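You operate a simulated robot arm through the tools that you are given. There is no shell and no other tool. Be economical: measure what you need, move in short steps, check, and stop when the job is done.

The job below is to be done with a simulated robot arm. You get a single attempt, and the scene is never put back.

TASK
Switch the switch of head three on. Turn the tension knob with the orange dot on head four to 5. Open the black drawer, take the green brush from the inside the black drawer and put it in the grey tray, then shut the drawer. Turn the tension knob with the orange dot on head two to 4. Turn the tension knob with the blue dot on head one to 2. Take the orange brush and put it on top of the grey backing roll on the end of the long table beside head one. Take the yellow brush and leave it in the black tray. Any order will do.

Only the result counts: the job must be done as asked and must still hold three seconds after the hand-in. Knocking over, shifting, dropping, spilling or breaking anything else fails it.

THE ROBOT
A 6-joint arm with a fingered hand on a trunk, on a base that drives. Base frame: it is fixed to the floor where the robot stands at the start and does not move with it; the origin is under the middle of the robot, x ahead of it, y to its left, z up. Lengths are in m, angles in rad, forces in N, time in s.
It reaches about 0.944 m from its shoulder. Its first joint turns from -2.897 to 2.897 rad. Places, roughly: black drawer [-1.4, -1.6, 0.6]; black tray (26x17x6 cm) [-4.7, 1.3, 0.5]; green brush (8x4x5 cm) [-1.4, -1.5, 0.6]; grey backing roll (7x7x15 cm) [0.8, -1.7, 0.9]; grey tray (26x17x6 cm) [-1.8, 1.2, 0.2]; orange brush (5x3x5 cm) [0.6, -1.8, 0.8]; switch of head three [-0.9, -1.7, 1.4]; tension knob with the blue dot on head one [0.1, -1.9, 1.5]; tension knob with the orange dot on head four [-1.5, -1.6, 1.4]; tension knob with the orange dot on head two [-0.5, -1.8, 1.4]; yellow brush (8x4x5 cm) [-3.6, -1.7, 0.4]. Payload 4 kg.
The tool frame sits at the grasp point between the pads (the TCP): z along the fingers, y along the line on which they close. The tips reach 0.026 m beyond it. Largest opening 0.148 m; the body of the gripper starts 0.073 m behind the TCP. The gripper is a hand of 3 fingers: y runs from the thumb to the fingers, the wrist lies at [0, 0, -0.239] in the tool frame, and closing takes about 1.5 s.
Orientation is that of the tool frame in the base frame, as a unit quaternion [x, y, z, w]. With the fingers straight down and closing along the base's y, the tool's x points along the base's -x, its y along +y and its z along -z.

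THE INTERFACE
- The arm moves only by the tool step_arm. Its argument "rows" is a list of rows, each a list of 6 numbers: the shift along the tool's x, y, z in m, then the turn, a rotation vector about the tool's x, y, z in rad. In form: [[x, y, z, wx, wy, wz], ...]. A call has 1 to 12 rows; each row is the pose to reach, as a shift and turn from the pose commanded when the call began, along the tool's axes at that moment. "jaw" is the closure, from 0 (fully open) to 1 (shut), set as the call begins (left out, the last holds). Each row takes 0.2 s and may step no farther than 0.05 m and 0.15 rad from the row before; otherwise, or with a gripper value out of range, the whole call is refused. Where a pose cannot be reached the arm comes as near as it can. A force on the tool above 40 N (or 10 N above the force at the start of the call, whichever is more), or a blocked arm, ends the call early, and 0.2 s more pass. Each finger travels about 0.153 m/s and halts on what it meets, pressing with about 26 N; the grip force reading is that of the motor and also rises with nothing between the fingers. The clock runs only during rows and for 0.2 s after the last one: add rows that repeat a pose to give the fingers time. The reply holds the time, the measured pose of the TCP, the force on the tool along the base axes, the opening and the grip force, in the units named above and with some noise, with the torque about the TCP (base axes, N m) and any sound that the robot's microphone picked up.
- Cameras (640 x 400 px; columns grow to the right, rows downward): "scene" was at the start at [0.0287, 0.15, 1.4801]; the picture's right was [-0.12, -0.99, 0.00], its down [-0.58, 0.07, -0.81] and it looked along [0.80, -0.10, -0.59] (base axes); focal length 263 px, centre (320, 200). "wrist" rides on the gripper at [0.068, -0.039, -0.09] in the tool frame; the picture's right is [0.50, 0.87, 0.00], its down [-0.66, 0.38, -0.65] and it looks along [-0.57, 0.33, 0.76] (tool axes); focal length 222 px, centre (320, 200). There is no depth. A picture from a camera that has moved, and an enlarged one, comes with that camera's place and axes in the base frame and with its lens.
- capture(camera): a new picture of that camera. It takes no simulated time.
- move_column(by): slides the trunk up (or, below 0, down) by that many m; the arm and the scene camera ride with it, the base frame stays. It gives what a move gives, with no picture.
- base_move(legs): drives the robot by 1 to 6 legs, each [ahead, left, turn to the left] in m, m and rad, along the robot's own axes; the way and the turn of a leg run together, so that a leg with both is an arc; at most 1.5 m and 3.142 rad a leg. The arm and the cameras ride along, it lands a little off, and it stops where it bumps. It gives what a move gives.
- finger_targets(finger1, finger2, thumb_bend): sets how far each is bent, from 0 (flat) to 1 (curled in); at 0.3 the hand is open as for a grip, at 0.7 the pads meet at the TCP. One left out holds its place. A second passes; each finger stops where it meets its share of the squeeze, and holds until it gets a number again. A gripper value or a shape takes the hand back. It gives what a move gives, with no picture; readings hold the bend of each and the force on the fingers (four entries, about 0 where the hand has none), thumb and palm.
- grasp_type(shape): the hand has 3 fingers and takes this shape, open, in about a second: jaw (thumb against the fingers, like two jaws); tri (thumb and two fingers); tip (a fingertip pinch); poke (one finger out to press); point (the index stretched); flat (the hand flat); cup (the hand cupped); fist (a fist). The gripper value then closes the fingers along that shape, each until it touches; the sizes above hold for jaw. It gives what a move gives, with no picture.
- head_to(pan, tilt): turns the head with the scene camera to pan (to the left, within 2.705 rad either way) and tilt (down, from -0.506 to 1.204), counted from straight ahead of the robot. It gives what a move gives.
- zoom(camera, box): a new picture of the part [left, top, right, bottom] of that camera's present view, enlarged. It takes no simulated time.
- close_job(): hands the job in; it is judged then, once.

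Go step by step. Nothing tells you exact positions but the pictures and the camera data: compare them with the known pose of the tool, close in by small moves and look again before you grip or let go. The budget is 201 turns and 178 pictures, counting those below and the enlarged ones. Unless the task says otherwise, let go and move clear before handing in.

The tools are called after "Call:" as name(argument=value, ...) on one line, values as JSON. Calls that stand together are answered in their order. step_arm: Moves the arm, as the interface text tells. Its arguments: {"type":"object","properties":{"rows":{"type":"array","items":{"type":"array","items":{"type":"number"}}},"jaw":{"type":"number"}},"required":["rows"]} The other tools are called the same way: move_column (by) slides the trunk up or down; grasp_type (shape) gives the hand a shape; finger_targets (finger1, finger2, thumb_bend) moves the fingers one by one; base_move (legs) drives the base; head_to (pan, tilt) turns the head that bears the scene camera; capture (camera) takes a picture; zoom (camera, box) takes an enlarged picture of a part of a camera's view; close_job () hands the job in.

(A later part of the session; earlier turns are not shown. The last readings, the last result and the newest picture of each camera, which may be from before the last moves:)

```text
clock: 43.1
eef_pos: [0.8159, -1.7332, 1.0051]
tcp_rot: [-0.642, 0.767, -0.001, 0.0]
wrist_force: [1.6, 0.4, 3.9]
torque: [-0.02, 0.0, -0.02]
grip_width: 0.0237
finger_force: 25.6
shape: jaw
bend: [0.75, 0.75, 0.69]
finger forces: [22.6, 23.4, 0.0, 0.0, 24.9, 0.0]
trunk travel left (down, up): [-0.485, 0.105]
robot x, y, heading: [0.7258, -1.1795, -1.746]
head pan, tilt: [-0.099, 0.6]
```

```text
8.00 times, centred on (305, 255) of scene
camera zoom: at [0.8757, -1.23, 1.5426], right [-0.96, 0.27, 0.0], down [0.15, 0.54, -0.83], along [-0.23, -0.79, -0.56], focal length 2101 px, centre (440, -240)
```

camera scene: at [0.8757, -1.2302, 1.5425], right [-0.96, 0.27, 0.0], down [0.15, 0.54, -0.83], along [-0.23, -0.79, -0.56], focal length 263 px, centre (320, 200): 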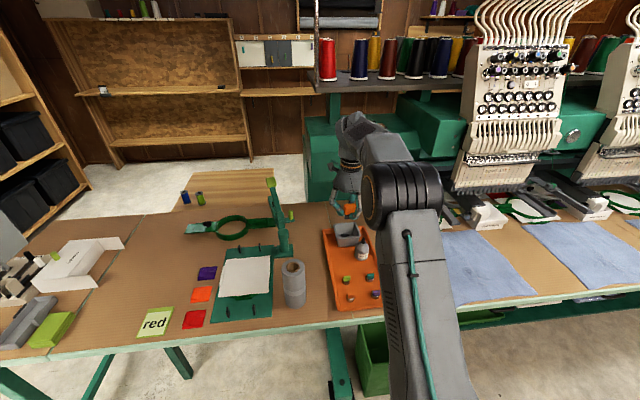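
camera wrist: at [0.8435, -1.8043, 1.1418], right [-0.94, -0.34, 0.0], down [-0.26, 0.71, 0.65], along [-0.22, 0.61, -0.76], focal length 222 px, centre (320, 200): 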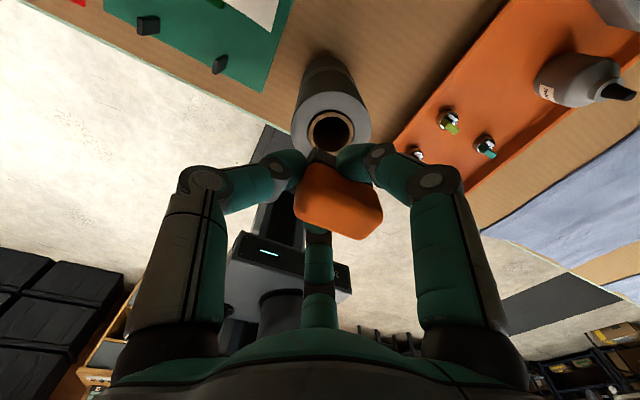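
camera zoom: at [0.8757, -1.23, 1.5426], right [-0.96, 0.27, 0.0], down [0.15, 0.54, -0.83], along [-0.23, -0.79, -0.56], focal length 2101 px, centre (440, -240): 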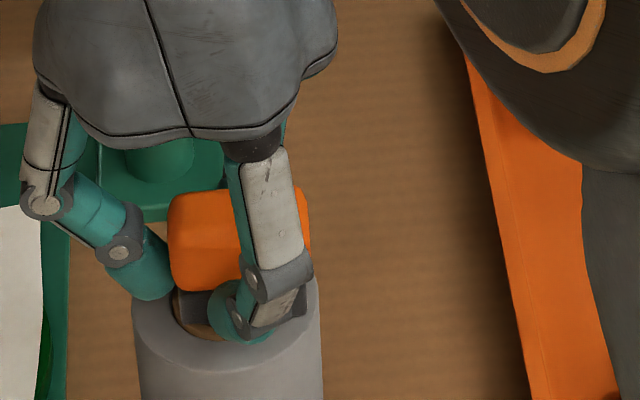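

Centred and resting lightly. Open partly and lift straight up.

Call:
step_arm(rows=[[0, 0, 0, 0, 0, 0], [0, 0, 0, 0, 0, 0], [0, 0, 0, 0, 0, 0], [0, 0, 0, 0, 0, 0], [0, 0, 0, 0, 0, 0]], jaw=0.55)

Call:
zoom(camera="scene", box=[260, 210, 350, 280])

Call:
step_arm(rows=[[0, 0, -0.01, 0, 0, 0], [0, 0, -0.03, 0, 0, 0], [0, 0, -0.06, 0, 0, 0], [0, 0, -0.1, 0, 0, 0], [0, 0, -0.14, 0, 0, 0]])

Call:
zoom(camera="scene", box=[260, 200, 350, 300])

```text
clock: 44.3
eef_pos: [0.8153, -1.7337, 1.0049]
tcp_rot: [-0.642, 0.767, 0.0, 0.0]
wrist_force: [-0.4, -0.4, -0.1]
torque: [-0.01, -0.02, -0.02]
grip_width: 0.066
finger_force: 0.0
shape: jaw
bend: [0.39, 0.39, 0.7]
finger forces: [0.0, 0.0, 0.0, 0.0, 0.1, 0.1]
trunk travel left (down, up): [-0.485, 0.105]
robot x, y, heading: [0.7308, -1.1749, -1.745]
head pan, tilt: [-0.099, 0.6]
```

```text
5.71 times, centred on (305, 245) of scene
camera zoom: at [0.8757, -1.2303, 1.5425], right [-0.96, 0.27, 0.0], down [0.15, 0.54, -0.83], along [-0.23, -0.79, -0.56], focal length 1501 px, centre (406, -57)
```

zoom: 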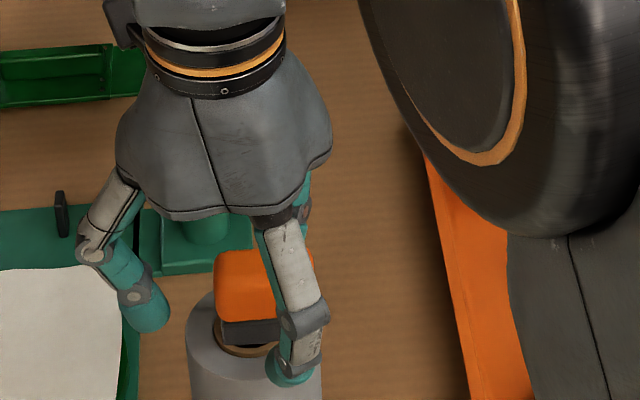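

```text
clock: 45.5
eef_pos: [0.8137, -1.7321, 1.1431]
tcp_rot: [-0.642, 0.767, -0.001, -0.002]
wrist_force: [-0.3, -0.3, 0.3]
torque: [0.0, 0.01, 0.01]
grip_width: 0.0659
finger_force: 0.0
shape: jaw
bend: [0.39, 0.39, 0.7]
finger forces: [0.0, 0.0, 0.0, 0.0, 0.1, 0.0]
trunk travel left (down, up): [-0.485, 0.105]
robot x, y, heading: [0.7301, -1.176, -1.744]
head pan, tilt: [-0.099, 0.6]
```

```text
4.00 times, centred on (305, 250) of scene
camera zoom: at [0.8757, -1.2303, 1.5425], right [-0.96, 0.27, 0.0], down [0.15, 0.54, -0.83], along [-0.23, -0.79, -0.56], focal length 1051 px, centre (380, 0)
```

zoom: 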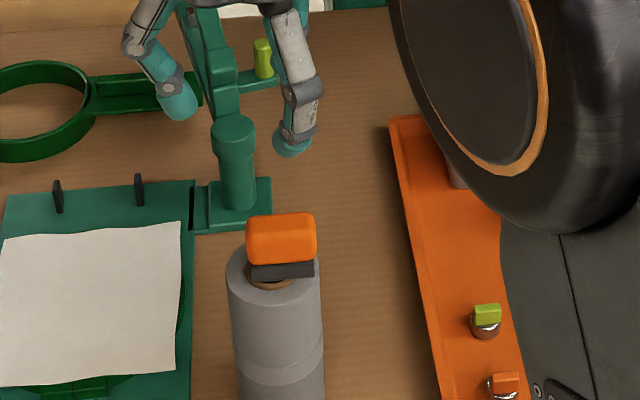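

The orange brush rests on the roll. Next the knobs: I back off, slide right to face head one, and look at the panel closely.

Call:
base_move(legs=[[-0.3, 0, 0], [0, -0.5, 0]])

Call:
step_arm(rows=[[0, 0, -0.02, 0, 0.14, 0], [0, 0, -0.04, 0, 0.28, 0], [-0.01, 0, -0.06, 0, 0.42, 0], [-0.02, 0, -0.08, 0, 0.56, 0], [-0.03, 0, -0.1, 0, 0.7, 0], [-0.04, 0, -0.12, 0, 0.84, 0], [-0.05, 0, -0.14, 0, 0.98, 0], [-0.06, 0, -0.16, 0, 1.12, 0], [-0.07, 0, -0.18, 0, 1.26, 0]])

Call:
head_to(pan=-0.1, tilt=0.2)

Call:
capture(camera="scene")

Call:
capture(camera="wrist")

```text
clock: 50.0
eef_pos: [0.3773, -1.3512, 1.1433]
tcp_rot: [-0.645, 0.765, 0.001, -0.001]
wrist_force: [-0.3, 0.5, -0.3]
torque: [0.01, -0.01, 0.0]
grip_width: 0.066
finger_force: 0.0
shape: jaw
bend: [0.39, 0.39, 0.7]
finger forces: [0.0, 0.0, 0.1, 0.1, 0.0, 0.0]
trunk travel left (down, up): [-0.485, 0.105]
robot x, y, heading: [0.2889, -0.7971, -1.744]
head pan, tilt: [-0.099, 0.6]
```

```text
clock: 52.0
eef_pos: [0.3895, -1.2824, 1.3249]
tcp_rot: [-0.521, 0.617, -0.382, -0.45]
wrist_force: [0.5, -0.1, 0.7]
torque: [0.02, 0.01, -0.01]
grip_width: 0.0659
finger_force: 0.1
shape: jaw
bend: [0.39, 0.39, 0.7]
finger forces: [0.0, 0.0, 0.0, 0.0, 0.0, 0.0]
trunk travel left (down, up): [-0.485, 0.105]
robot x, y, heading: [0.2892, -0.7955, -1.743]
head pan, tilt: [-0.099, 0.6]
```

```text
clock: 52.9
eef_pos: [0.3887, -1.2833, 1.324]
tcp_rot: [-0.52, 0.618, -0.38, -0.451]
wrist_force: [-0.3, -0.5, 0.3]
torque: [0.01, -0.01, 0.01]
grip_width: 0.0661
finger_force: 0.2
shape: jaw
bend: [0.39, 0.39, 0.7]
finger forces: [0.1, 0.1, 0.1, 0.0, 0.0, 0.1]
trunk travel left (down, up): [-0.485, 0.105]
robot x, y, heading: [0.2895, -0.7928, -1.739]
head pan, tilt: [-0.099, 0.201]
```

```text
139 pictures are left
camera scene: at [0.4349, -0.8533, 1.5792], right [-0.96, 0.27, 0.0], down [0.05, 0.19, -0.98], along [-0.26, -0.94, -0.2], focal length 263 px, centre (320, 200)
```

scene: 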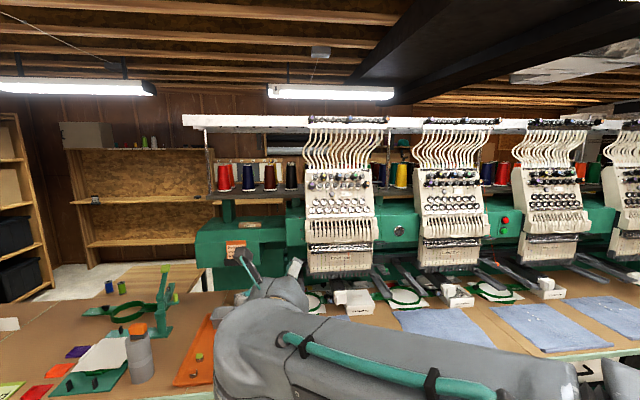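

```text
138 pictures are left
camera wrist: at [0.4383, -1.226, 1.4164], right [-0.88, 0.0, 0.48], down [-0.23, 0.87, -0.42], along [-0.41, -0.48, -0.77], focal length 222 px, centre (320, 200)
```

wrist: 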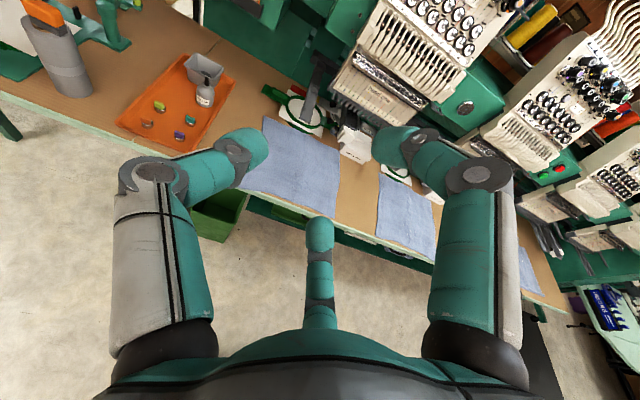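

The arm is low and all panels are in view. I zoom on the panels of the heads.

Call:
zoom(camera="scene", box=[302, 164, 382, 214])

Call:
zoom(camera="scene", box=[410, 162, 490, 212])

Call:
zoom(camera="scene", box=[510, 155, 590, 205])

```text
8.00 times, centred on (342, 189) of scene
camera zoom: at [0.4349, -0.8533, 1.5792], right [-0.96, 0.27, 0.0], down [0.05, 0.19, -0.98], along [-0.26, -0.94, -0.2], focal length 2101 px, centre (144, 288)
```

zoom: 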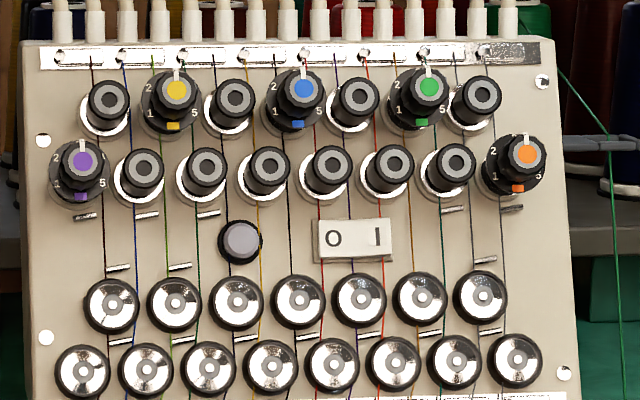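

```text
8.00 times, centred on (450, 187) of scene
camera zoom: at [0.4349, -0.8533, 1.5792], right [-0.96, 0.27, 0.0], down [0.05, 0.19, -0.98], along [-0.26, -0.94, -0.2], focal length 2101 px, centre (-720, 304)
```

zoom: 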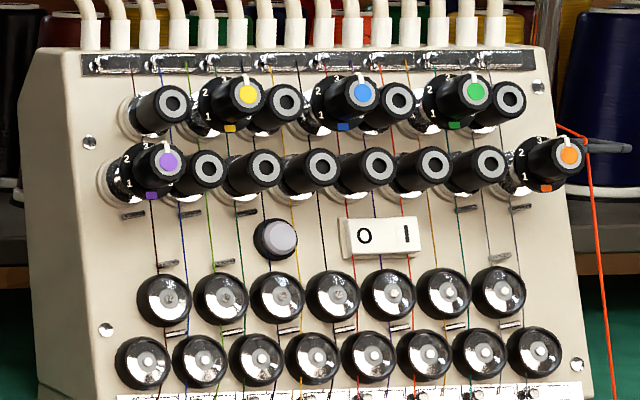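

```text
8.00 times, centred on (550, 180) of scene
camera zoom: at [0.4349, -0.8533, 1.5792], right [-0.96, 0.27, 0.0], down [0.05, 0.19, -0.98], along [-0.26, -0.94, -0.2], focal length 2101 px, centre (-1520, 360)
```

zoom: 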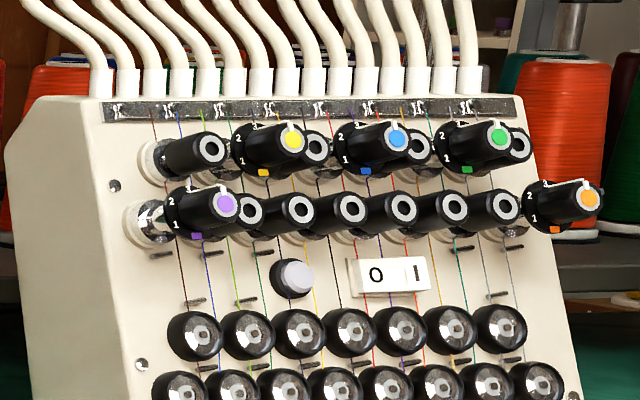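

Dotted knobs protrude further than their neighbours; pointers stand at 3 (top), with 2 upper-left, 5 lower-right. I drive nearer to head one and raise the hand, pointing at the blue knob (~[0.07,-1.87,1.465]).

Call:
base_move(legs=[[0.28, 0, 0]])

Call:
step_arm(rows=[[0.02, 0.01, 0, 0, 0.02, 0], [0.04, 0.03, 0, 0, 0.04, 0], [0.06, 0.05, 0, 0, 0.06, 0], [0.08, 0.07, 0, 0, 0.08, 0], [0.1, 0.09, 0, 0, 0.1, 0], [0.11, 0.12, 0, 0, 0.12, 0], [0.12, 0.15, 0, 0, 0.137, 0], [0.13, 0.17, 0, 0, 0.137, 0]], jaw=0.4)

Call:
capture(camera="wrist")

Call:
capture(camera="scene")

```text
clock: 54.9
eef_pos: [0.3464, -1.5567, 1.3234]
tcp_rot: [-0.521, 0.617, -0.381, -0.451]
wrist_force: [-0.1, 0.0, 0.3]
torque: [0.01, -0.02, 0.01]
grip_width: 0.0663
finger_force: 0.1
shape: jaw
bend: [0.39, 0.39, 0.7]
finger forces: [0.0, 0.0, 0.0, 0.0, 0.0, 0.0]
trunk travel left (down, up): [-0.485, 0.105]
robot x, y, heading: [0.2451, -1.0674, -1.737]
head pan, tilt: [-0.099, 0.201]
```

```text
clock: 56.7
eef_pos: [0.1707, -1.5681, 1.4493]
tcp_rot: [-0.494, 0.584, -0.416, -0.492]
wrist_force: [-0.8, -0.4, 0.7]
torque: [0.01, 0.02, 0.0]
grip_width: 0.0882
finger_force: 0.1
shape: jaw
bend: [0.32, 0.32, 0.7]
finger forces: [0.1, 0.0, 0.2, 0.0, 0.1, 0.0]
trunk travel left (down, up): [-0.485, 0.105]
robot x, y, heading: [0.244, -1.0707, -1.733]
head pan, tilt: [-0.099, 0.201]
```

```text
134 pictures are left
camera wrist: at [0.2221, -1.4992, 1.53], right [-0.87, 0.06, 0.49], down [-0.25, 0.81, -0.53], along [-0.43, -0.59, -0.69], focal length 222 px, centre (320, 200)
```

wrist: 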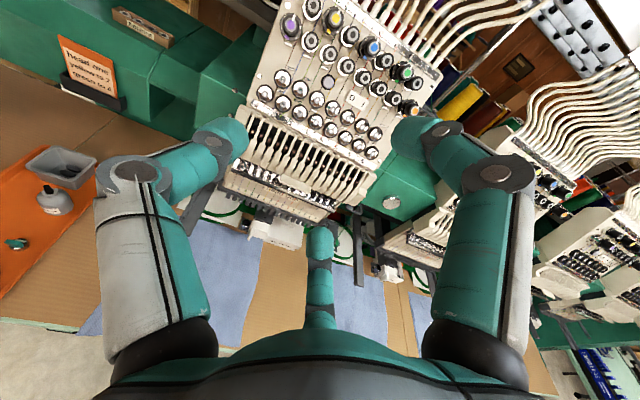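

```text
133 pictures are left
camera scene: at [0.3891, -1.1259, 1.5793], right [-0.97, 0.26, 0.0], down [0.05, 0.19, -0.98], along [-0.26, -0.95, -0.2], focal length 263 px, centre (320, 200)
```

scene: 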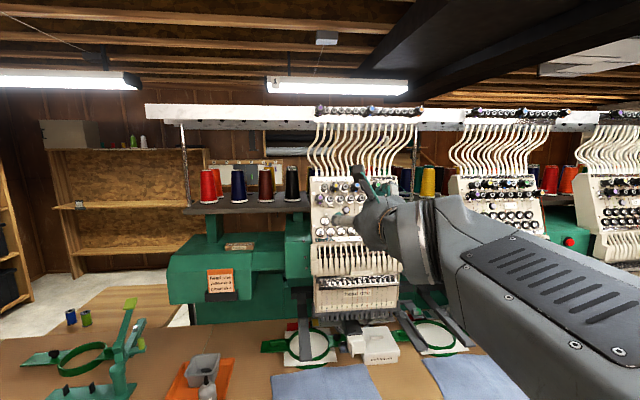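

The blue knob measures about [0.07,-1.87,1.46]. I line the hand axis up with it and approach part way.

Call:
step_arm(rows=[[0.02, 0.015, 0.02, 0, 0, 0], [0.04, 0.03, 0.05, 0, 0, 0], [0.064, 0.048, 0.09, 0, 0, 0], [0.064, 0.048, 0.13, 0, 0, 0], [0.064, 0.048, 0.17, 0, 0, 0]])

Call:
capture(camera="wrist")

Call:
zoom(camera="scene", box=[300, 160, 420, 240])

```text
clock: 57.9
eef_pos: [0.0934, -1.7356, 1.4807]
tcp_rot: [-0.495, 0.585, -0.415, -0.491]
wrist_force: [0.1, -0.3, -0.3]
torque: [-0.01, 0.03, -0.01]
grip_width: 0.0882
finger_force: 0.0
shape: jaw
bend: [0.32, 0.32, 0.7]
finger forces: [0.0, 0.0, 0.1, 0.0, 0.0, 0.0]
trunk travel left (down, up): [-0.485, 0.105]
robot x, y, heading: [0.2458, -1.0676, -1.738]
head pan, tilt: [-0.099, 0.201]
```

```text
132 pictures are left
camera wrist: at [0.1449, -1.6668, 1.5627], right [-0.87, 0.06, 0.49], down [-0.25, 0.81, -0.53], along [-0.43, -0.59, -0.69], focal length 222 px, centre (320, 200)
```

wrist: 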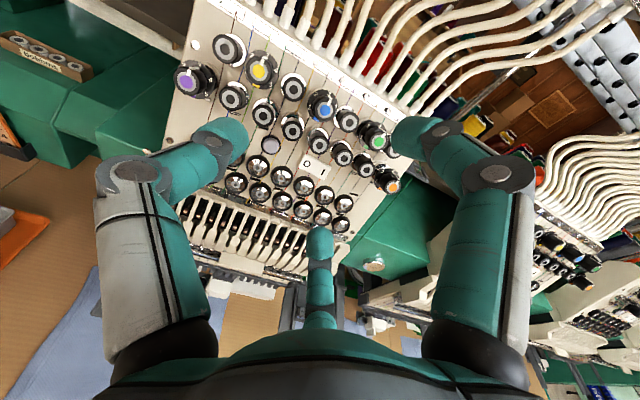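

```text
5.00 times, centred on (360, 200) of scene
camera zoom: at [0.3891, -1.1264, 1.5792], right [-0.97, 0.26, 0.0], down [0.05, 0.19, -0.98], along [-0.26, -0.95, -0.2], focal length 1313 px, centre (120, 200)
```

zoom: 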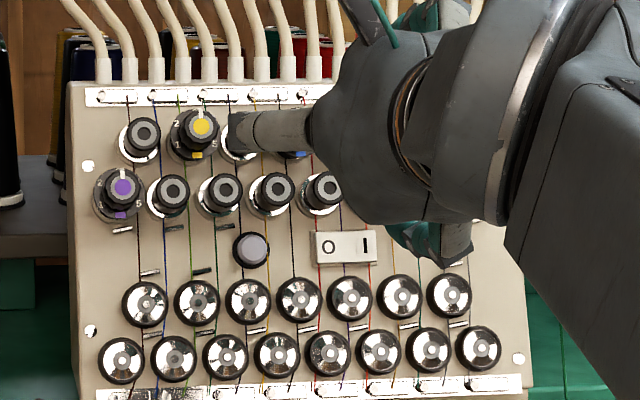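

Call:
zoom(camera="wrist", box=[260, 70, 400, 170])

```text
4.00 times, centred on (330, 120) of wrist
camera zoom: at [0.1449, -1.6668, 1.5627], right [-0.87, 0.06, 0.49], down [-0.25, 0.81, -0.53], along [-0.43, -0.59, -0.69], focal length 888 px, centre (280, 520)
```

zoom: 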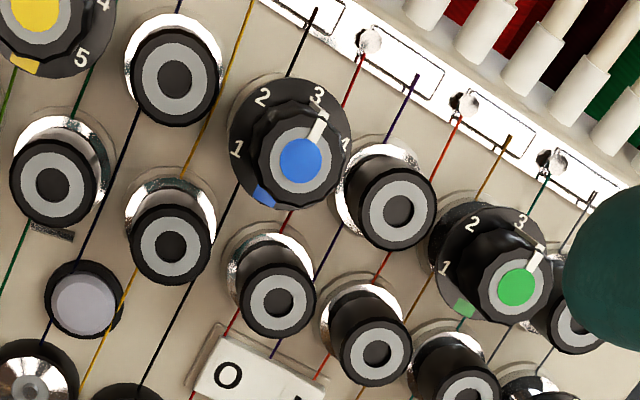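

The dial steps are about 60° per number, and the knob axis tilts up ~20°. I tilt the hand to match, pre-close and come to about 6 cm off the cap.

Call:
step_arm(rows=[[0.004, 0.001, 0.02, 0, -0.05, 0], [0.007, 0.002, 0.04, 0, -0.1, 0], [0.011, 0.003, 0.06, 0, -0.14, 0], [0.014, 0.004, 0.076, 0, -0.18, 0], [0.014, 0.004, 0.076, 0, -0.18, 0]], jaw=0.72)

Call:
capture(camera="wrist")

```text
clock: 59.1
eef_pos: [0.0781, -1.8088, 1.4832]
tcp_rot: [-0.53, 0.626, -0.37, -0.436]
wrist_force: [-0.1, -0.4, -1.5]
torque: [0.01, 0.02, 0.0]
grip_width: 0.042
finger_force: 0.1
shape: jaw
bend: [0.76, 0.76, 0.7]
finger forces: [0.0, 0.0, 0.1, 0.1, 0.0, 0.0]
trunk travel left (down, up): [-0.485, 0.105]
robot x, y, heading: [0.2433, -1.0658, -1.732]
head pan, tilt: [-0.099, 0.201]
```

```text
129 pictures are left
camera wrist: at [0.1264, -1.7549, 1.5781], right [-0.88, -0.03, 0.47], down [-0.23, 0.89, -0.39], along [-0.41, -0.45, -0.79], focal length 222 px, centre (320, 200)
```

wrist: 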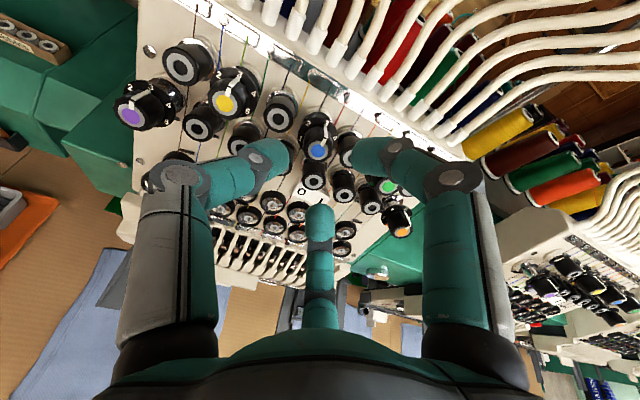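

Call:
zoom(camera="wrist", box=[250, 90, 390, 210])

Call:
zoom(camera="scene", box=[310, 160, 400, 230])

```text
3.33 times, centred on (320, 150) of wrist
camera zoom: at [0.1264, -1.7549, 1.5781], right [-0.88, -0.03, 0.47], down [-0.23, 0.89, -0.39], along [-0.41, -0.45, -0.79], focal length 740 px, centre (320, 367)
```

zoom: 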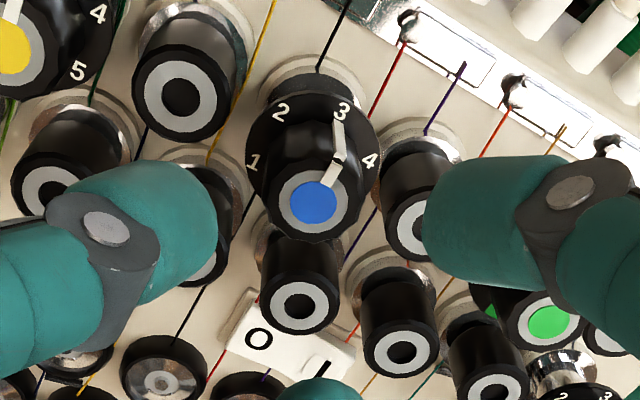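

```text
5.71 times, centred on (355, 195) of scene
camera zoom: at [0.3891, -1.1261, 1.5793], right [-0.97, 0.26, 0.0], down [0.05, 0.19, -0.98], along [-0.26, -0.95, -0.2], focal length 1501 px, centre (120, 229)
```

zoom: 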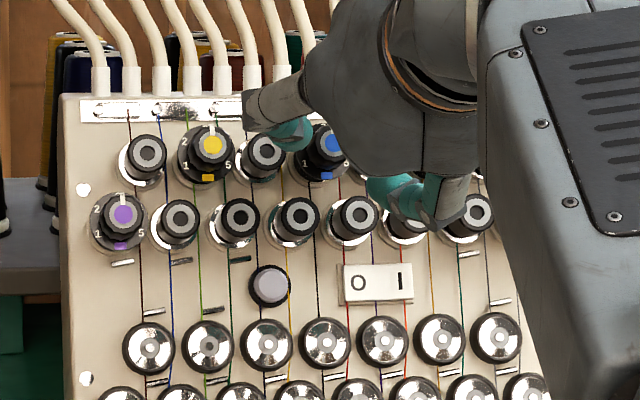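

Axis matches and the knob cap stands ~18 mm proud of its neighbours. I advance to put the fingertips around the cap.

Call:
step_arm(rows=[[-0.001, -0.001, 0.015, 0, 0, 0], [-0.001, -0.0015, 0.03, 0, 0, 0], [-0.001, -0.0015, 0.042, 0, 0, 0]])

Call:
zoom(camera="wrist", box=[250, 110, 390, 230])

```text
clock: 59.9
eef_pos: [0.0756, -1.8391, 1.4674]
tcp_rot: [-0.53, 0.625, -0.372, -0.437]
wrist_force: [0.0, 0.1, -0.6]
torque: [0.0, 0.01, -0.03]
grip_width: 0.0417
finger_force: 0.0
shape: jaw
bend: [0.76, 0.76, 0.7]
finger forces: [0.0, 0.0, 0.0, 0.0, 0.1, 0.1]
out of reach, approached as far as the arm can: row 2, 3
trunk travel left (down, up): [-0.485, 0.105]
robot x, y, heading: [0.2453, -1.0654, -1.732]
head pan, tilt: [-0.099, 0.201]
```

```text
3.33 times, centred on (320, 170) of wrist
camera zoom: at [0.1231, -1.7855, 1.5618], right [-0.88, -0.03, 0.47], down [-0.23, 0.89, -0.39], along [-0.41, -0.45, -0.79], focal length 740 px, centre (320, 300)
```

zoom: 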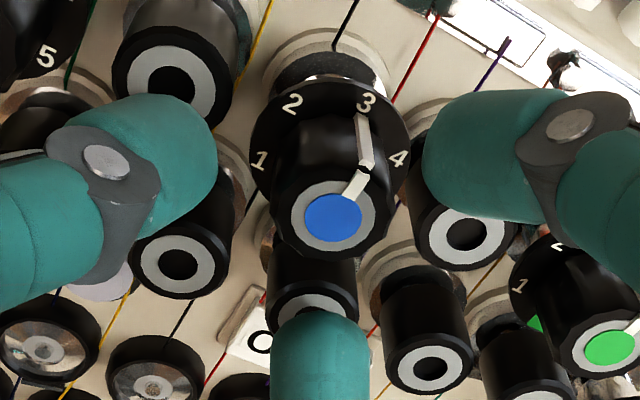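

Out of reach by a centimetre; I back the hand off, drive the base 0.1 m nearer and re-align.

Call:
step_arm(rows=[[0, 0, -0.04, 0, 0, 0], [0, 0, -0.08, 0, 0, 0], [0, 0, -0.12, 0, 0, 0], [0, 0, -0.16, 0, 0, 0]])

Call:
base_move(legs=[[0.1, 0, 0]])

Call:
capture(camera="wrist")

```text
clock: 60.9
eef_pos: [0.1005, -1.691, 1.5233]
tcp_rot: [-0.53, 0.625, -0.37, -0.437]
wrist_force: [-0.3, 0.1, 0.6]
torque: [0.04, 0.0, 0.0]
grip_width: 0.0419
finger_force: 0.1
shape: jaw
bend: [0.76, 0.76, 0.7]
finger forces: [0.0, 0.0, 0.0, 0.1, 0.1, 0.0]
trunk travel left (down, up): [-0.485, 0.105]
robot x, y, heading: [0.2438, -1.0679, -1.732]
head pan, tilt: [-0.099, 0.201]
```

```text
clock: 62.0
eef_pos: [0.0818, -1.792, 1.5211]
tcp_rot: [-0.53, 0.626, -0.37, -0.436]
wrist_force: [-0.6, 0.4, -0.4]
torque: [-0.01, 0.01, -0.04]
grip_width: 0.0418
finger_force: 0.0
shape: jaw
bend: [0.76, 0.76, 0.7]
finger forces: [0.0, 0.0, 0.0, 0.0, 0.1, 0.0]
trunk travel left (down, up): [-0.485, 0.105]
robot x, y, heading: [0.2238, -1.1646, -1.737]
head pan, tilt: [-0.099, 0.201]
```

```text
125 pictures are left
camera wrist: at [0.1304, -1.7381, 1.6164], right [-0.88, -0.03, 0.47], down [-0.23, 0.89, -0.39], along [-0.41, -0.45, -0.79], focal length 222 px, centre (320, 200)
```

wrist: 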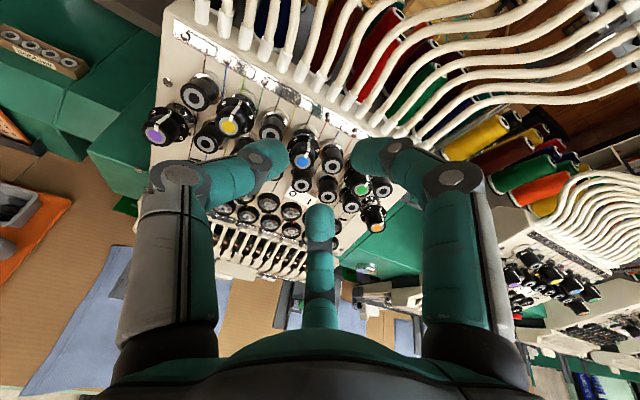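

Call:
step_arm(rows=[[-0.015, 0, 0.01, 0, 0, 0], [-0.03, -0.0005, 0.03, 0, 0, 0], [-0.03, -0.0005, 0.045, 0, 0, 0]])

Call:
zoom(camera="wrist", box=[250, 110, 390, 230])

```text
clock: 62.8
eef_pos: [0.077, -1.8227, 1.4765]
tcp_rot: [-0.53, 0.626, -0.37, -0.436]
wrist_force: [0.2, -0.3, 0.5]
torque: [0.0, 0.05, 0.0]
grip_width: 0.0417
finger_force: 0.1
shape: jaw
bend: [0.76, 0.76, 0.7]
finger forces: [0.0, 0.0, 0.0, 0.0, 0.0, 0.1]
trunk travel left (down, up): [-0.485, 0.105]
robot x, y, heading: [0.2245, -1.1668, -1.733]
head pan, tilt: [-0.099, 0.201]
```

```text
3.33 times, centred on (320, 170) of wrist
camera zoom: at [0.1268, -1.7686, 1.5723], right [-0.88, -0.03, 0.47], down [-0.23, 0.89, -0.39], along [-0.41, -0.45, -0.79], focal length 740 px, centre (320, 300)
```

zoom: 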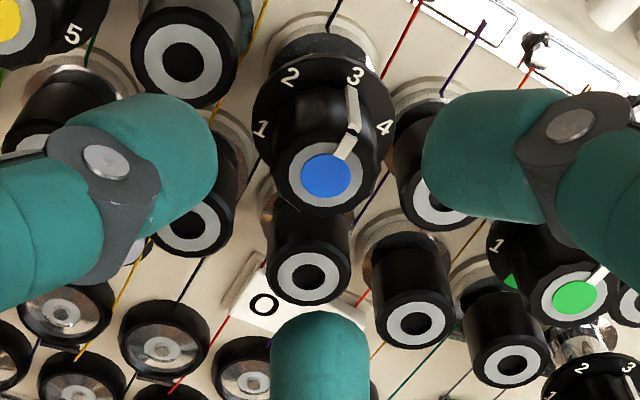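

Centred. I advance the last ~28 mm and look before closing.

Call:
step_arm(rows=[[0, 0, 0.014, 0, 0, 0], [0.0005, 0, 0.028, 0, 0, 0]])

Call:
zoom(camera="wrist", box=[250, 110, 390, 230])

```text
clock: 63.4
eef_pos: [0.0745, -1.8473, 1.4681]
tcp_rot: [-0.529, 0.626, -0.37, -0.437]
wrist_force: [-0.2, 6.0, 1.3]
torque: [0.13, -0.01, 0.04]
grip_width: 0.0423
finger_force: 0.2
shape: jaw
bend: [0.76, 0.77, 0.7]
finger forces: [0.1, 3.8, 0.0, 0.1, 2.1, 0.1]
trunk travel left (down, up): [-0.485, 0.105]
robot x, y, heading: [0.2245, -1.1632, -1.733]
head pan, tilt: [-0.099, 0.201]
```

```text
3.33 times, centred on (320, 170) of wrist
camera zoom: at [0.123, -1.7931, 1.5633], right [-0.88, -0.03, 0.47], down [-0.23, 0.89, -0.39], along [-0.41, -0.45, -0.79], focal length 740 px, centre (320, 300)
```

zoom: 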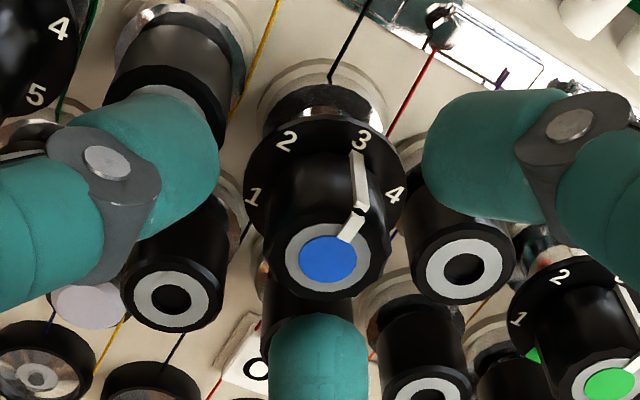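

Fingertips just brushed the neighbours; I back off 5 mm and close on the knob.

Call:
step_arm(rows=[[0, 0, -0.005, 0, 0, 0]])

Call:
step_arm(rows=[[0, 0, 0, 0, 0, 0], [0, 0, 0, 0, 0, 0], [0, 0, 0, 0, 0, 0], [0, 0, 0, 0, 0, 0], [0, 0, 0, 0, 0, 0]], jaw=1)

Call:
zoom(camera="wrist", box=[250, 110, 390, 230])

```text
clock: 63.8
eef_pos: [0.0749, -1.8426, 1.4683]
tcp_rot: [-0.529, 0.626, -0.369, -0.437]
wrist_force: [0.4, 0.7, -0.5]
torque: [-0.01, 0.02, 0.01]
grip_width: 0.0418
finger_force: 0.1
shape: jaw
bend: [0.76, 0.76, 0.7]
finger forces: [0.1, 0.0, 0.1, 0.1, 0.0, 0.1]
trunk travel left (down, up): [-0.485, 0.105]
robot x, y, heading: [0.227, -1.1651, -1.73]
head pan, tilt: [-0.099, 0.201]
```

```text
clock: 65.0
eef_pos: [0.0744, -1.8432, 1.4687]
tcp_rot: [-0.53, 0.626, -0.37, -0.436]
wrist_force: [0.4, -2.2, -2.3]
torque: [0.03, -0.01, 0.0]
grip_width: 0.0152
finger_force: 25.5
shape: jaw
bend: [0.74, 0.73, 0.7]
finger forces: [22.5, 23.3, 0.1, 0.1, 24.0, 0.1]
trunk travel left (down, up): [-0.485, 0.105]
robot x, y, heading: [0.2269, -1.1626, -1.737]
head pan, tilt: [-0.099, 0.201]
```

```text
3.33 times, centred on (320, 170) of wrist
camera zoom: at [0.1234, -1.7907, 1.5637], right [-0.88, -0.03, 0.47], down [-0.23, 0.89, -0.39], along [-0.41, -0.45, -0.79], focal length 740 px, centre (320, 300)
```

zoom: 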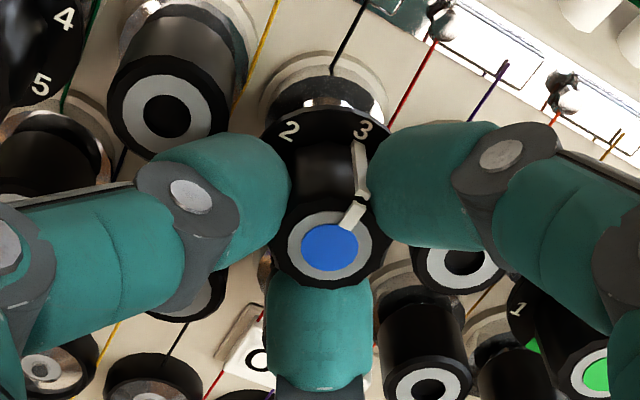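

Gripped evenly. I turn 60° counter-clockwise.

Call:
step_arm(rows=[[0, 0, 0, 0, 0, -0.15], [0, 0, 0, 0, 0, -0.3], [0, 0, 0, 0, 0, -0.45], [0, 0, 0, 0, 0, -0.6], [0, 0, 0, 0, 0, -0.75], [0, 0, 0, 0, 0, -0.9], [0, 0, 0, 0, 0, -1.05]])

Call:
zoom(camera="wrist", box=[250, 110, 390, 230])

```text
clock: 66.6
eef_pos: [0.0733, -1.8439, 1.4693]
tcp_rot: [0.773, -0.275, 0.1, 0.563]
wrist_force: [-1.8, 0.5, -5.3]
torque: [0.16, -0.04, 0.07]
grip_width: 0.015
finger_force: 25.9
shape: jaw
bend: [0.74, 0.73, 0.7]
finger forces: [22.9, 23.9, 0.0, 0.0, 28.7, 0.0]
trunk travel left (down, up): [-0.485, 0.105]
robot x, y, heading: [0.2218, -1.164, -1.736]
head pan, tilt: [-0.099, 0.201]
```

```text
3.33 times, centred on (320, 170) of wrist
camera zoom: at [0.164, -1.7741, 1.5008], right [-0.05, -0.34, 0.94], down [-0.65, 0.73, 0.23], along [-0.76, -0.59, -0.26], focal length 740 px, centre (320, 300)
```

zoom: 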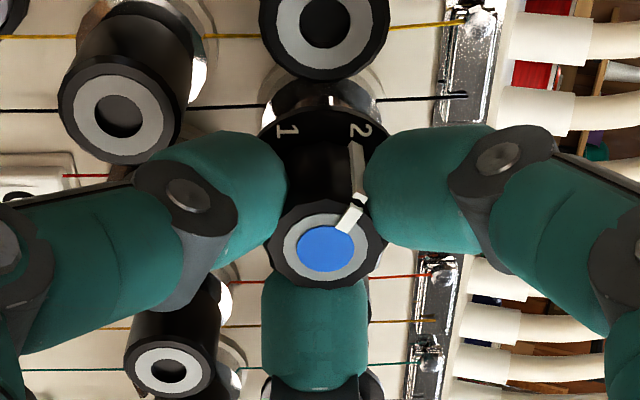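

The pointer is exactly at 2. I open slightly and withdraw straight.

Call:
step_arm(rows=[[0, 0, 0, 0, 0, 0], [0, 0, 0, 0, 0, 0], [0, 0, -0.01, 0, 0, 0], [0, 0, -0.03, 0, 0, 0], [0, 0, -0.06, 0, 0, 0], [0, 0, -0.1, 0, 0, 0], [0, 0, -0.14, 0, 0, 0]], jaw=0.78)

Call:
zoom(camera="wrist", box=[250, 90, 390, 210])

```text
clock: 68.2
eef_pos: [0.0936, -1.7154, 1.5181]
tcp_rot: [0.772, -0.276, 0.102, 0.564]
wrist_force: [0.3, 0.3, 0.4]
torque: [0.04, 0.01, -0.01]
grip_width: 0.0325
finger_force: 0.1
shape: jaw
bend: [0.76, 0.76, 0.7]
finger forces: [0.1, 0.0, 0.1, 0.0, 0.1, 0.0]
trunk travel left (down, up): [-0.485, 0.105]
robot x, y, heading: [0.2245, -1.1664, -1.737]
head pan, tilt: [-0.099, 0.201]
```

```text
3.33 times, centred on (320, 150) of wrist
camera zoom: at [0.1842, -1.6452, 1.5497], right [-0.05, -0.34, 0.94], down [-0.65, 0.73, 0.23], along [-0.76, -0.59, -0.26], focal length 740 px, centre (320, 367)
```

zoom: 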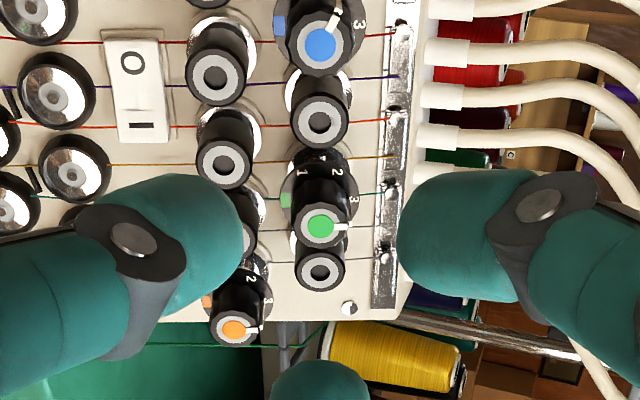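

Blue knob done. I slide right to head two keeping the hand's roll (it leaves room for the clockwise turn).

Call:
base_move(legs=[[-0.08, 0, 0], [0, -0.6, 0], [0.08, 0, 0]])

Call:
capture(camera="wrist")

Call:
capture(camera="scene")

```text
clock: 72.9
eef_pos: [-0.4998, -1.6147, 1.5175]
tcp_rot: [0.771, -0.282, 0.097, 0.563]
wrist_force: [-0.1, 0.1, -0.3]
torque: [0.0, -0.01, 0.06]
grip_width: 0.0323
finger_force: 0.0
shape: jaw
bend: [0.76, 0.76, 0.7]
finger forces: [0.1, 0.0, 0.0, 0.0, 0.1, 0.0]
trunk travel left (down, up): [-0.485, 0.105]
robot x, y, heading: [-0.3573, -1.0632, -1.749]
head pan, tilt: [-0.099, 0.201]
```

```text
119 pictures are left
camera wrist: at [-0.4087, -1.546, 1.5489], right [-0.06, -0.34, 0.94], down [-0.64, 0.74, 0.23], along [-0.77, -0.58, -0.26], focal length 222 px, centre (320, 200)
```

wrist: 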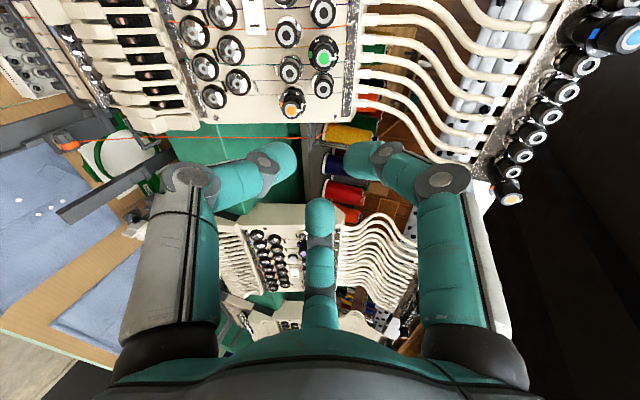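

```text
118 pictures are left
camera scene: at [-0.2141, -1.1259, 1.5792], right [-0.96, 0.27, 0.0], down [0.05, 0.19, -0.98], along [-0.27, -0.94, -0.2], focal length 263 px, centre (320, 200)
```

scene: 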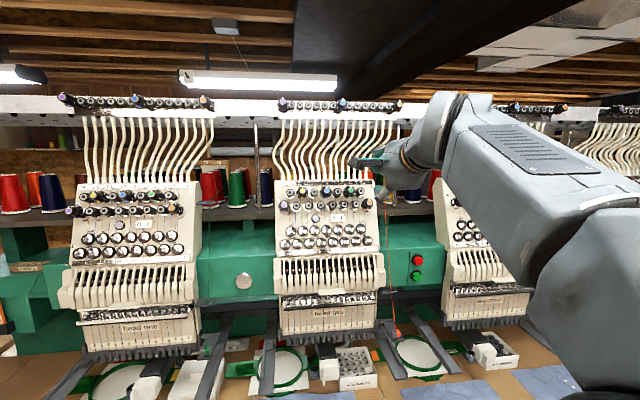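

Call:
step_arm(rows=[[-0.007, -0.013, 0.03, 0, 0, 0], [-0.014, -0.026, 0.06, 0, 0, 0], [-0.014, -0.026, 0.09, 0, 0, 0]], jaw=0.72)

Call:
zoom(camera="wrist", box=[250, 80, 390, 200])

```text
clock: 73.7
eef_pos: [-0.5132, -1.6874, 1.4578]
tcp_rot: [0.771, -0.282, 0.097, 0.563]
wrist_force: [0.4, 0.0, 0.1]
torque: [-0.03, 0.02, 0.0]
grip_width: 0.0413
finger_force: 0.1
shape: jaw
bend: [0.76, 0.76, 0.7]
finger forces: [0.1, 0.1, 0.1, 0.0, 0.1, 0.1]
trunk travel left (down, up): [-0.485, 0.105]
robot x, y, heading: [-0.359, -1.0672, -1.748]
head pan, tilt: [-0.099, 0.201]
```

```text
3.33 times, centred on (320, 140) of wrist
camera zoom: at [-0.4219, -1.6183, 1.4899], right [-0.06, -0.34, 0.94], down [-0.64, 0.74, 0.23], along [-0.77, -0.58, -0.26], focal length 740 px, centre (320, 400)
```

zoom: 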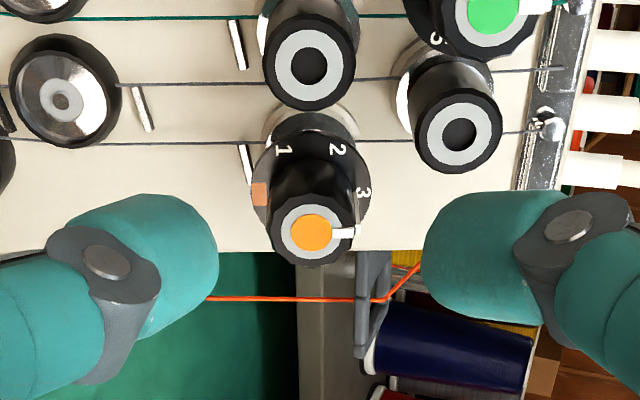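

Same alignment as before. I advance 39 mm and check.

Call:
step_arm(rows=[[-0.001, -0.0016, 0.015, 0, 0, 0], [-0.001, -0.0016, 0.03, 0, 0, 0], [-0.001, -0.0016, 0.039, 0, 0, 0]])

Call:
zoom(camera="wrist", box=[250, 110, 390, 230])

```text
clock: 74.5
eef_pos: [-0.5185, -1.7216, 1.4438]
tcp_rot: [0.77, -0.282, 0.098, 0.564]
wrist_force: [0.4, 0.8, -0.3]
torque: [0.01, 0.0, -0.01]
grip_width: 0.0411
finger_force: 0.1
shape: jaw
bend: [0.76, 0.76, 0.7]
finger forces: [0.1, 0.0, 0.1, 0.0, 0.0, 0.0]
trunk travel left (down, up): [-0.485, 0.105]
robot x, y, heading: [-0.3595, -1.0652, -1.746]
head pan, tilt: [-0.099, 0.201]
```

```text
3.33 times, centred on (320, 170) of wrist
camera zoom: at [-0.4267, -1.6533, 1.4748], right [-0.06, -0.34, 0.94], down [-0.64, 0.74, 0.23], along [-0.77, -0.58, -0.26], focal length 740 px, centre (320, 300)
```

zoom: 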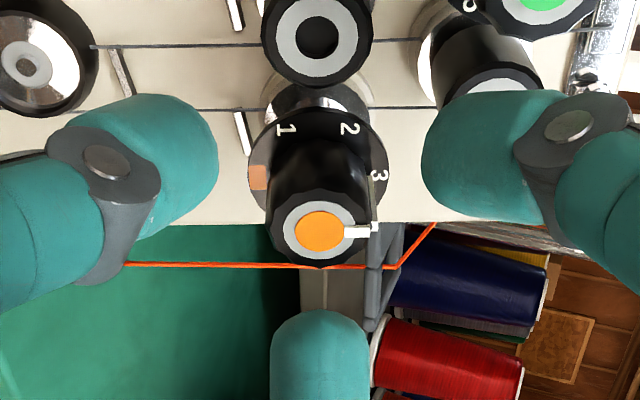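

Call:
step_arm(rows=[[0, 0, 0.004, 0, 0, 0], [0, 0, 0.004, 0, 0, 0], [0, 0, 0.004, 0, 0, 0], [0, 0, 0.004, 0, 0, 0], [0, 0, 0.004, 0, 0, 0], [0, 0, 0.004, 0, 0, 0]], jaw=1)

Call:
step_arm(rows=[[0, 0, 0, 0, 0, 0.15], [0, 0, 0, 0, 0, 0.3], [0, 0, 0, 0, 0, 0.45], [0, 0, 0, 0, 0, 0.6], [0, 0, 0, 0, 0, 0.75], [0, 0, 0, 0, 0, 0.9], [0, 0, 0, 0, 0, 1.05]])

Call:
zoom(camera="wrist", box=[250, 110, 390, 230])

```text
clock: 75.9
eef_pos: [-0.5174, -1.7252, 1.4431]
tcp_rot: [0.771, -0.281, 0.097, 0.564]
wrist_force: [2.1, 3.0, 1.3]
torque: [0.0, 0.01, 0.05]
grip_width: 0.0002
finger_force: 25.2
shape: jaw
bend: [0.7, 0.7, 0.7]
finger forces: [0.1, 0.1, 0.0, 0.1, 0.0, 0.0]
trunk travel left (down, up): [-0.485, 0.105]
robot x, y, heading: [-0.3593, -1.0648, -1.749]
head pan, tilt: [-0.099, 0.201]
```

```text
clock: 77.5
eef_pos: [-0.5186, -1.7262, 1.4433]
tcp_rot: [-0.525, 0.63, -0.367, -0.439]
wrist_force: [9.5, -1.2, 8.6]
torque: [-0.24, -0.03, 0.3]
grip_width: 0.0
finger_force: 25.9
shape: jaw
bend: [0.7, 0.7, 0.7]
finger forces: [0.1, 0.0, 0.1, 0.1, 0.0, 0.0]
trunk travel left (down, up): [-0.485, 0.105]
robot x, y, heading: [-0.361, -1.0649, -1.751]
head pan, tilt: [-0.099, 0.201]
```

```text
3.33 times, centred on (320, 170) of wrist
camera zoom: at [-0.4694, -1.6736, 1.5377], right [-0.88, -0.01, 0.47], down [-0.22, 0.89, -0.39], along [-0.41, -0.45, -0.79], focal length 740 px, centre (320, 300)
```

zoom: 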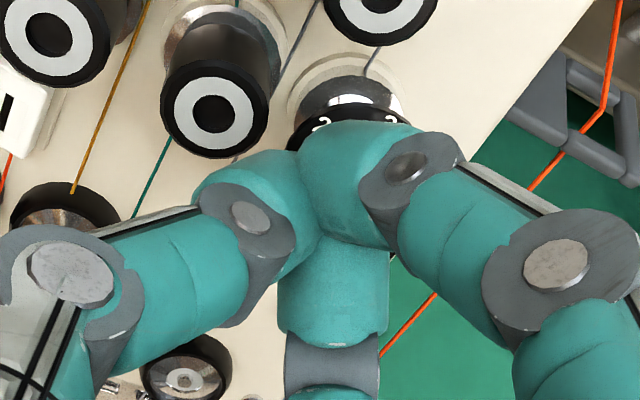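

The fingers closed in front of the cap and slipped. I open, back off a bit and look at the knob.

Call:
step_arm(rows=[[0, 0, -0.02, 0, 0, 0], [0, 0, -0.04, 0, 0, 0], [0, 0, -0.04, 0, 0, 0], [0, 0, -0.04, 0, 0, 0]], jaw=0.72)

Call:
zoom(camera="wrist", box=[250, 80, 390, 200])

```text
clock: 78.5
eef_pos: [-0.5114, -1.6882, 1.4564]
tcp_rot: [-0.525, 0.63, -0.367, -0.439]
wrist_force: [0.0, -0.2, -1.3]
torque: [0.01, -0.03, 0.03]
grip_width: 0.0411
finger_force: 0.1
shape: jaw
bend: [0.76, 0.76, 0.7]
finger forces: [0.1, 0.0, 0.0, 0.0, 0.0, 0.1]
trunk travel left (down, up): [-0.485, 0.105]
robot x, y, heading: [-0.3619, -1.0679, -1.752]
head pan, tilt: [-0.099, 0.201]
```

```text
3.33 times, centred on (320, 140) of wrist
camera zoom: at [-0.4634, -1.6354, 1.5511], right [-0.88, -0.02, 0.47], down [-0.22, 0.89, -0.39], along [-0.41, -0.45, -0.79], focal length 740 px, centre (320, 400)
```

zoom: 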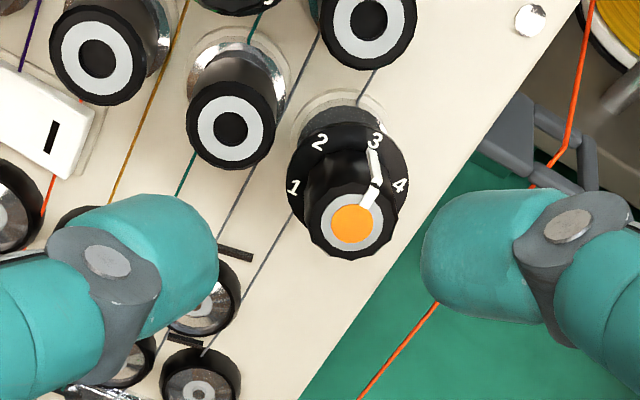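

Two rolls give a good triangulation: the cap is 8.6 mm to the right and 67 mm ahead. I roll back 60°, centre on it and check again.

Call:
step_arm(rows=[[0, 0.003, 0, 0, 0, -0.15], [0, 0.006, 0, 0, 0, -0.3], [0, 0.0086, 0.003, 0, 0, -0.45], [0, 0.0086, 0.007, 0, 0, -0.6], [0, 0.0086, 0.01, 0, 0, -0.75], [0, 0.0086, 0.015, 0, 0, -0.9], [0, 0.0086, 0.02, 0, 0, -1.05]])

Call:
zoom(camera="wrist", box=[250, 90, 390, 210])

```text
clock: 80.1
eef_pos: [-0.5237, -1.7075, 1.4496]
tcp_rot: [0.771, -0.28, 0.098, 0.563]
wrist_force: [0.9, -0.3, -0.5]
torque: [0.01, -0.02, 0.04]
grip_width: 0.041
finger_force: 0.0
shape: jaw
bend: [0.76, 0.76, 0.7]
finger forces: [0.0, 0.0, 0.1, 0.1, 0.0, 0.0]
trunk travel left (down, up): [-0.485, 0.105]
robot x, y, heading: [-0.3619, -1.0639, -1.744]
head pan, tilt: [-0.099, 0.201]
```

```text
3.33 times, centred on (320, 150) of wrist
camera zoom: at [-0.4323, -1.6377, 1.481], right [-0.06, -0.34, 0.94], down [-0.64, 0.74, 0.23], along [-0.77, -0.58, -0.26], focal length 740 px, centre (320, 367)
```

zoom: 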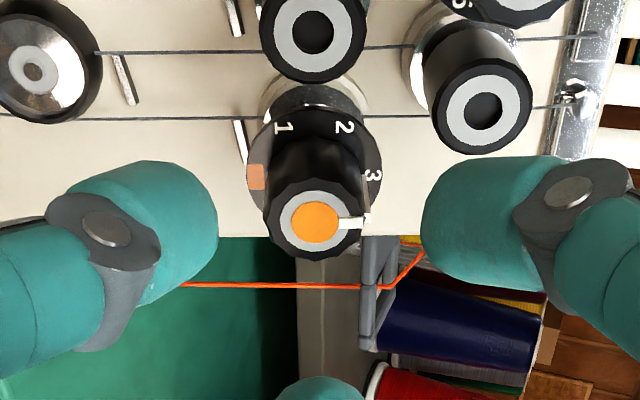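

Centred now. Advance 33 mm and look.

Call:
step_arm(rows=[[-0.0005, -0.001, 0.015, 0, 0, 0], [-0.0005, -0.001, 0.033, 0, 0, 0]])

Call:
zoom(camera="wrist", box=[250, 110, 390, 230])

```text
clock: 80.7
eef_pos: [-0.5283, -1.7373, 1.4381]
tcp_rot: [0.771, -0.281, 0.097, 0.563]
wrist_force: [1.0, -0.4, 0.3]
torque: [0.04, 0.0, 0.04]
grip_width: 0.0409
finger_force: 0.1
shape: jaw
bend: [0.76, 0.76, 0.7]
finger forces: [0.0, 0.0, 0.0, 0.0, 0.1, 0.0]
trunk travel left (down, up): [-0.485, 0.105]
robot x, y, heading: [-0.3609, -1.0652, -1.747]
head pan, tilt: [-0.099, 0.201]
```

```text
3.33 times, centred on (320, 170) of wrist
camera zoom: at [-0.4367, -1.6683, 1.4696], right [-0.06, -0.34, 0.94], down [-0.64, 0.74, 0.23], along [-0.77, -0.58, -0.26], focal length 740 px, centre (320, 300)
```

zoom: 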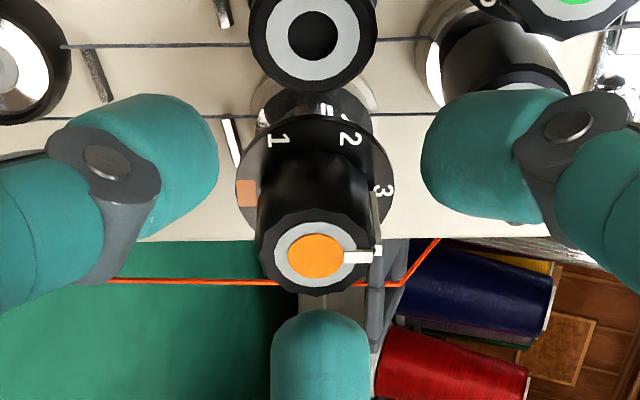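

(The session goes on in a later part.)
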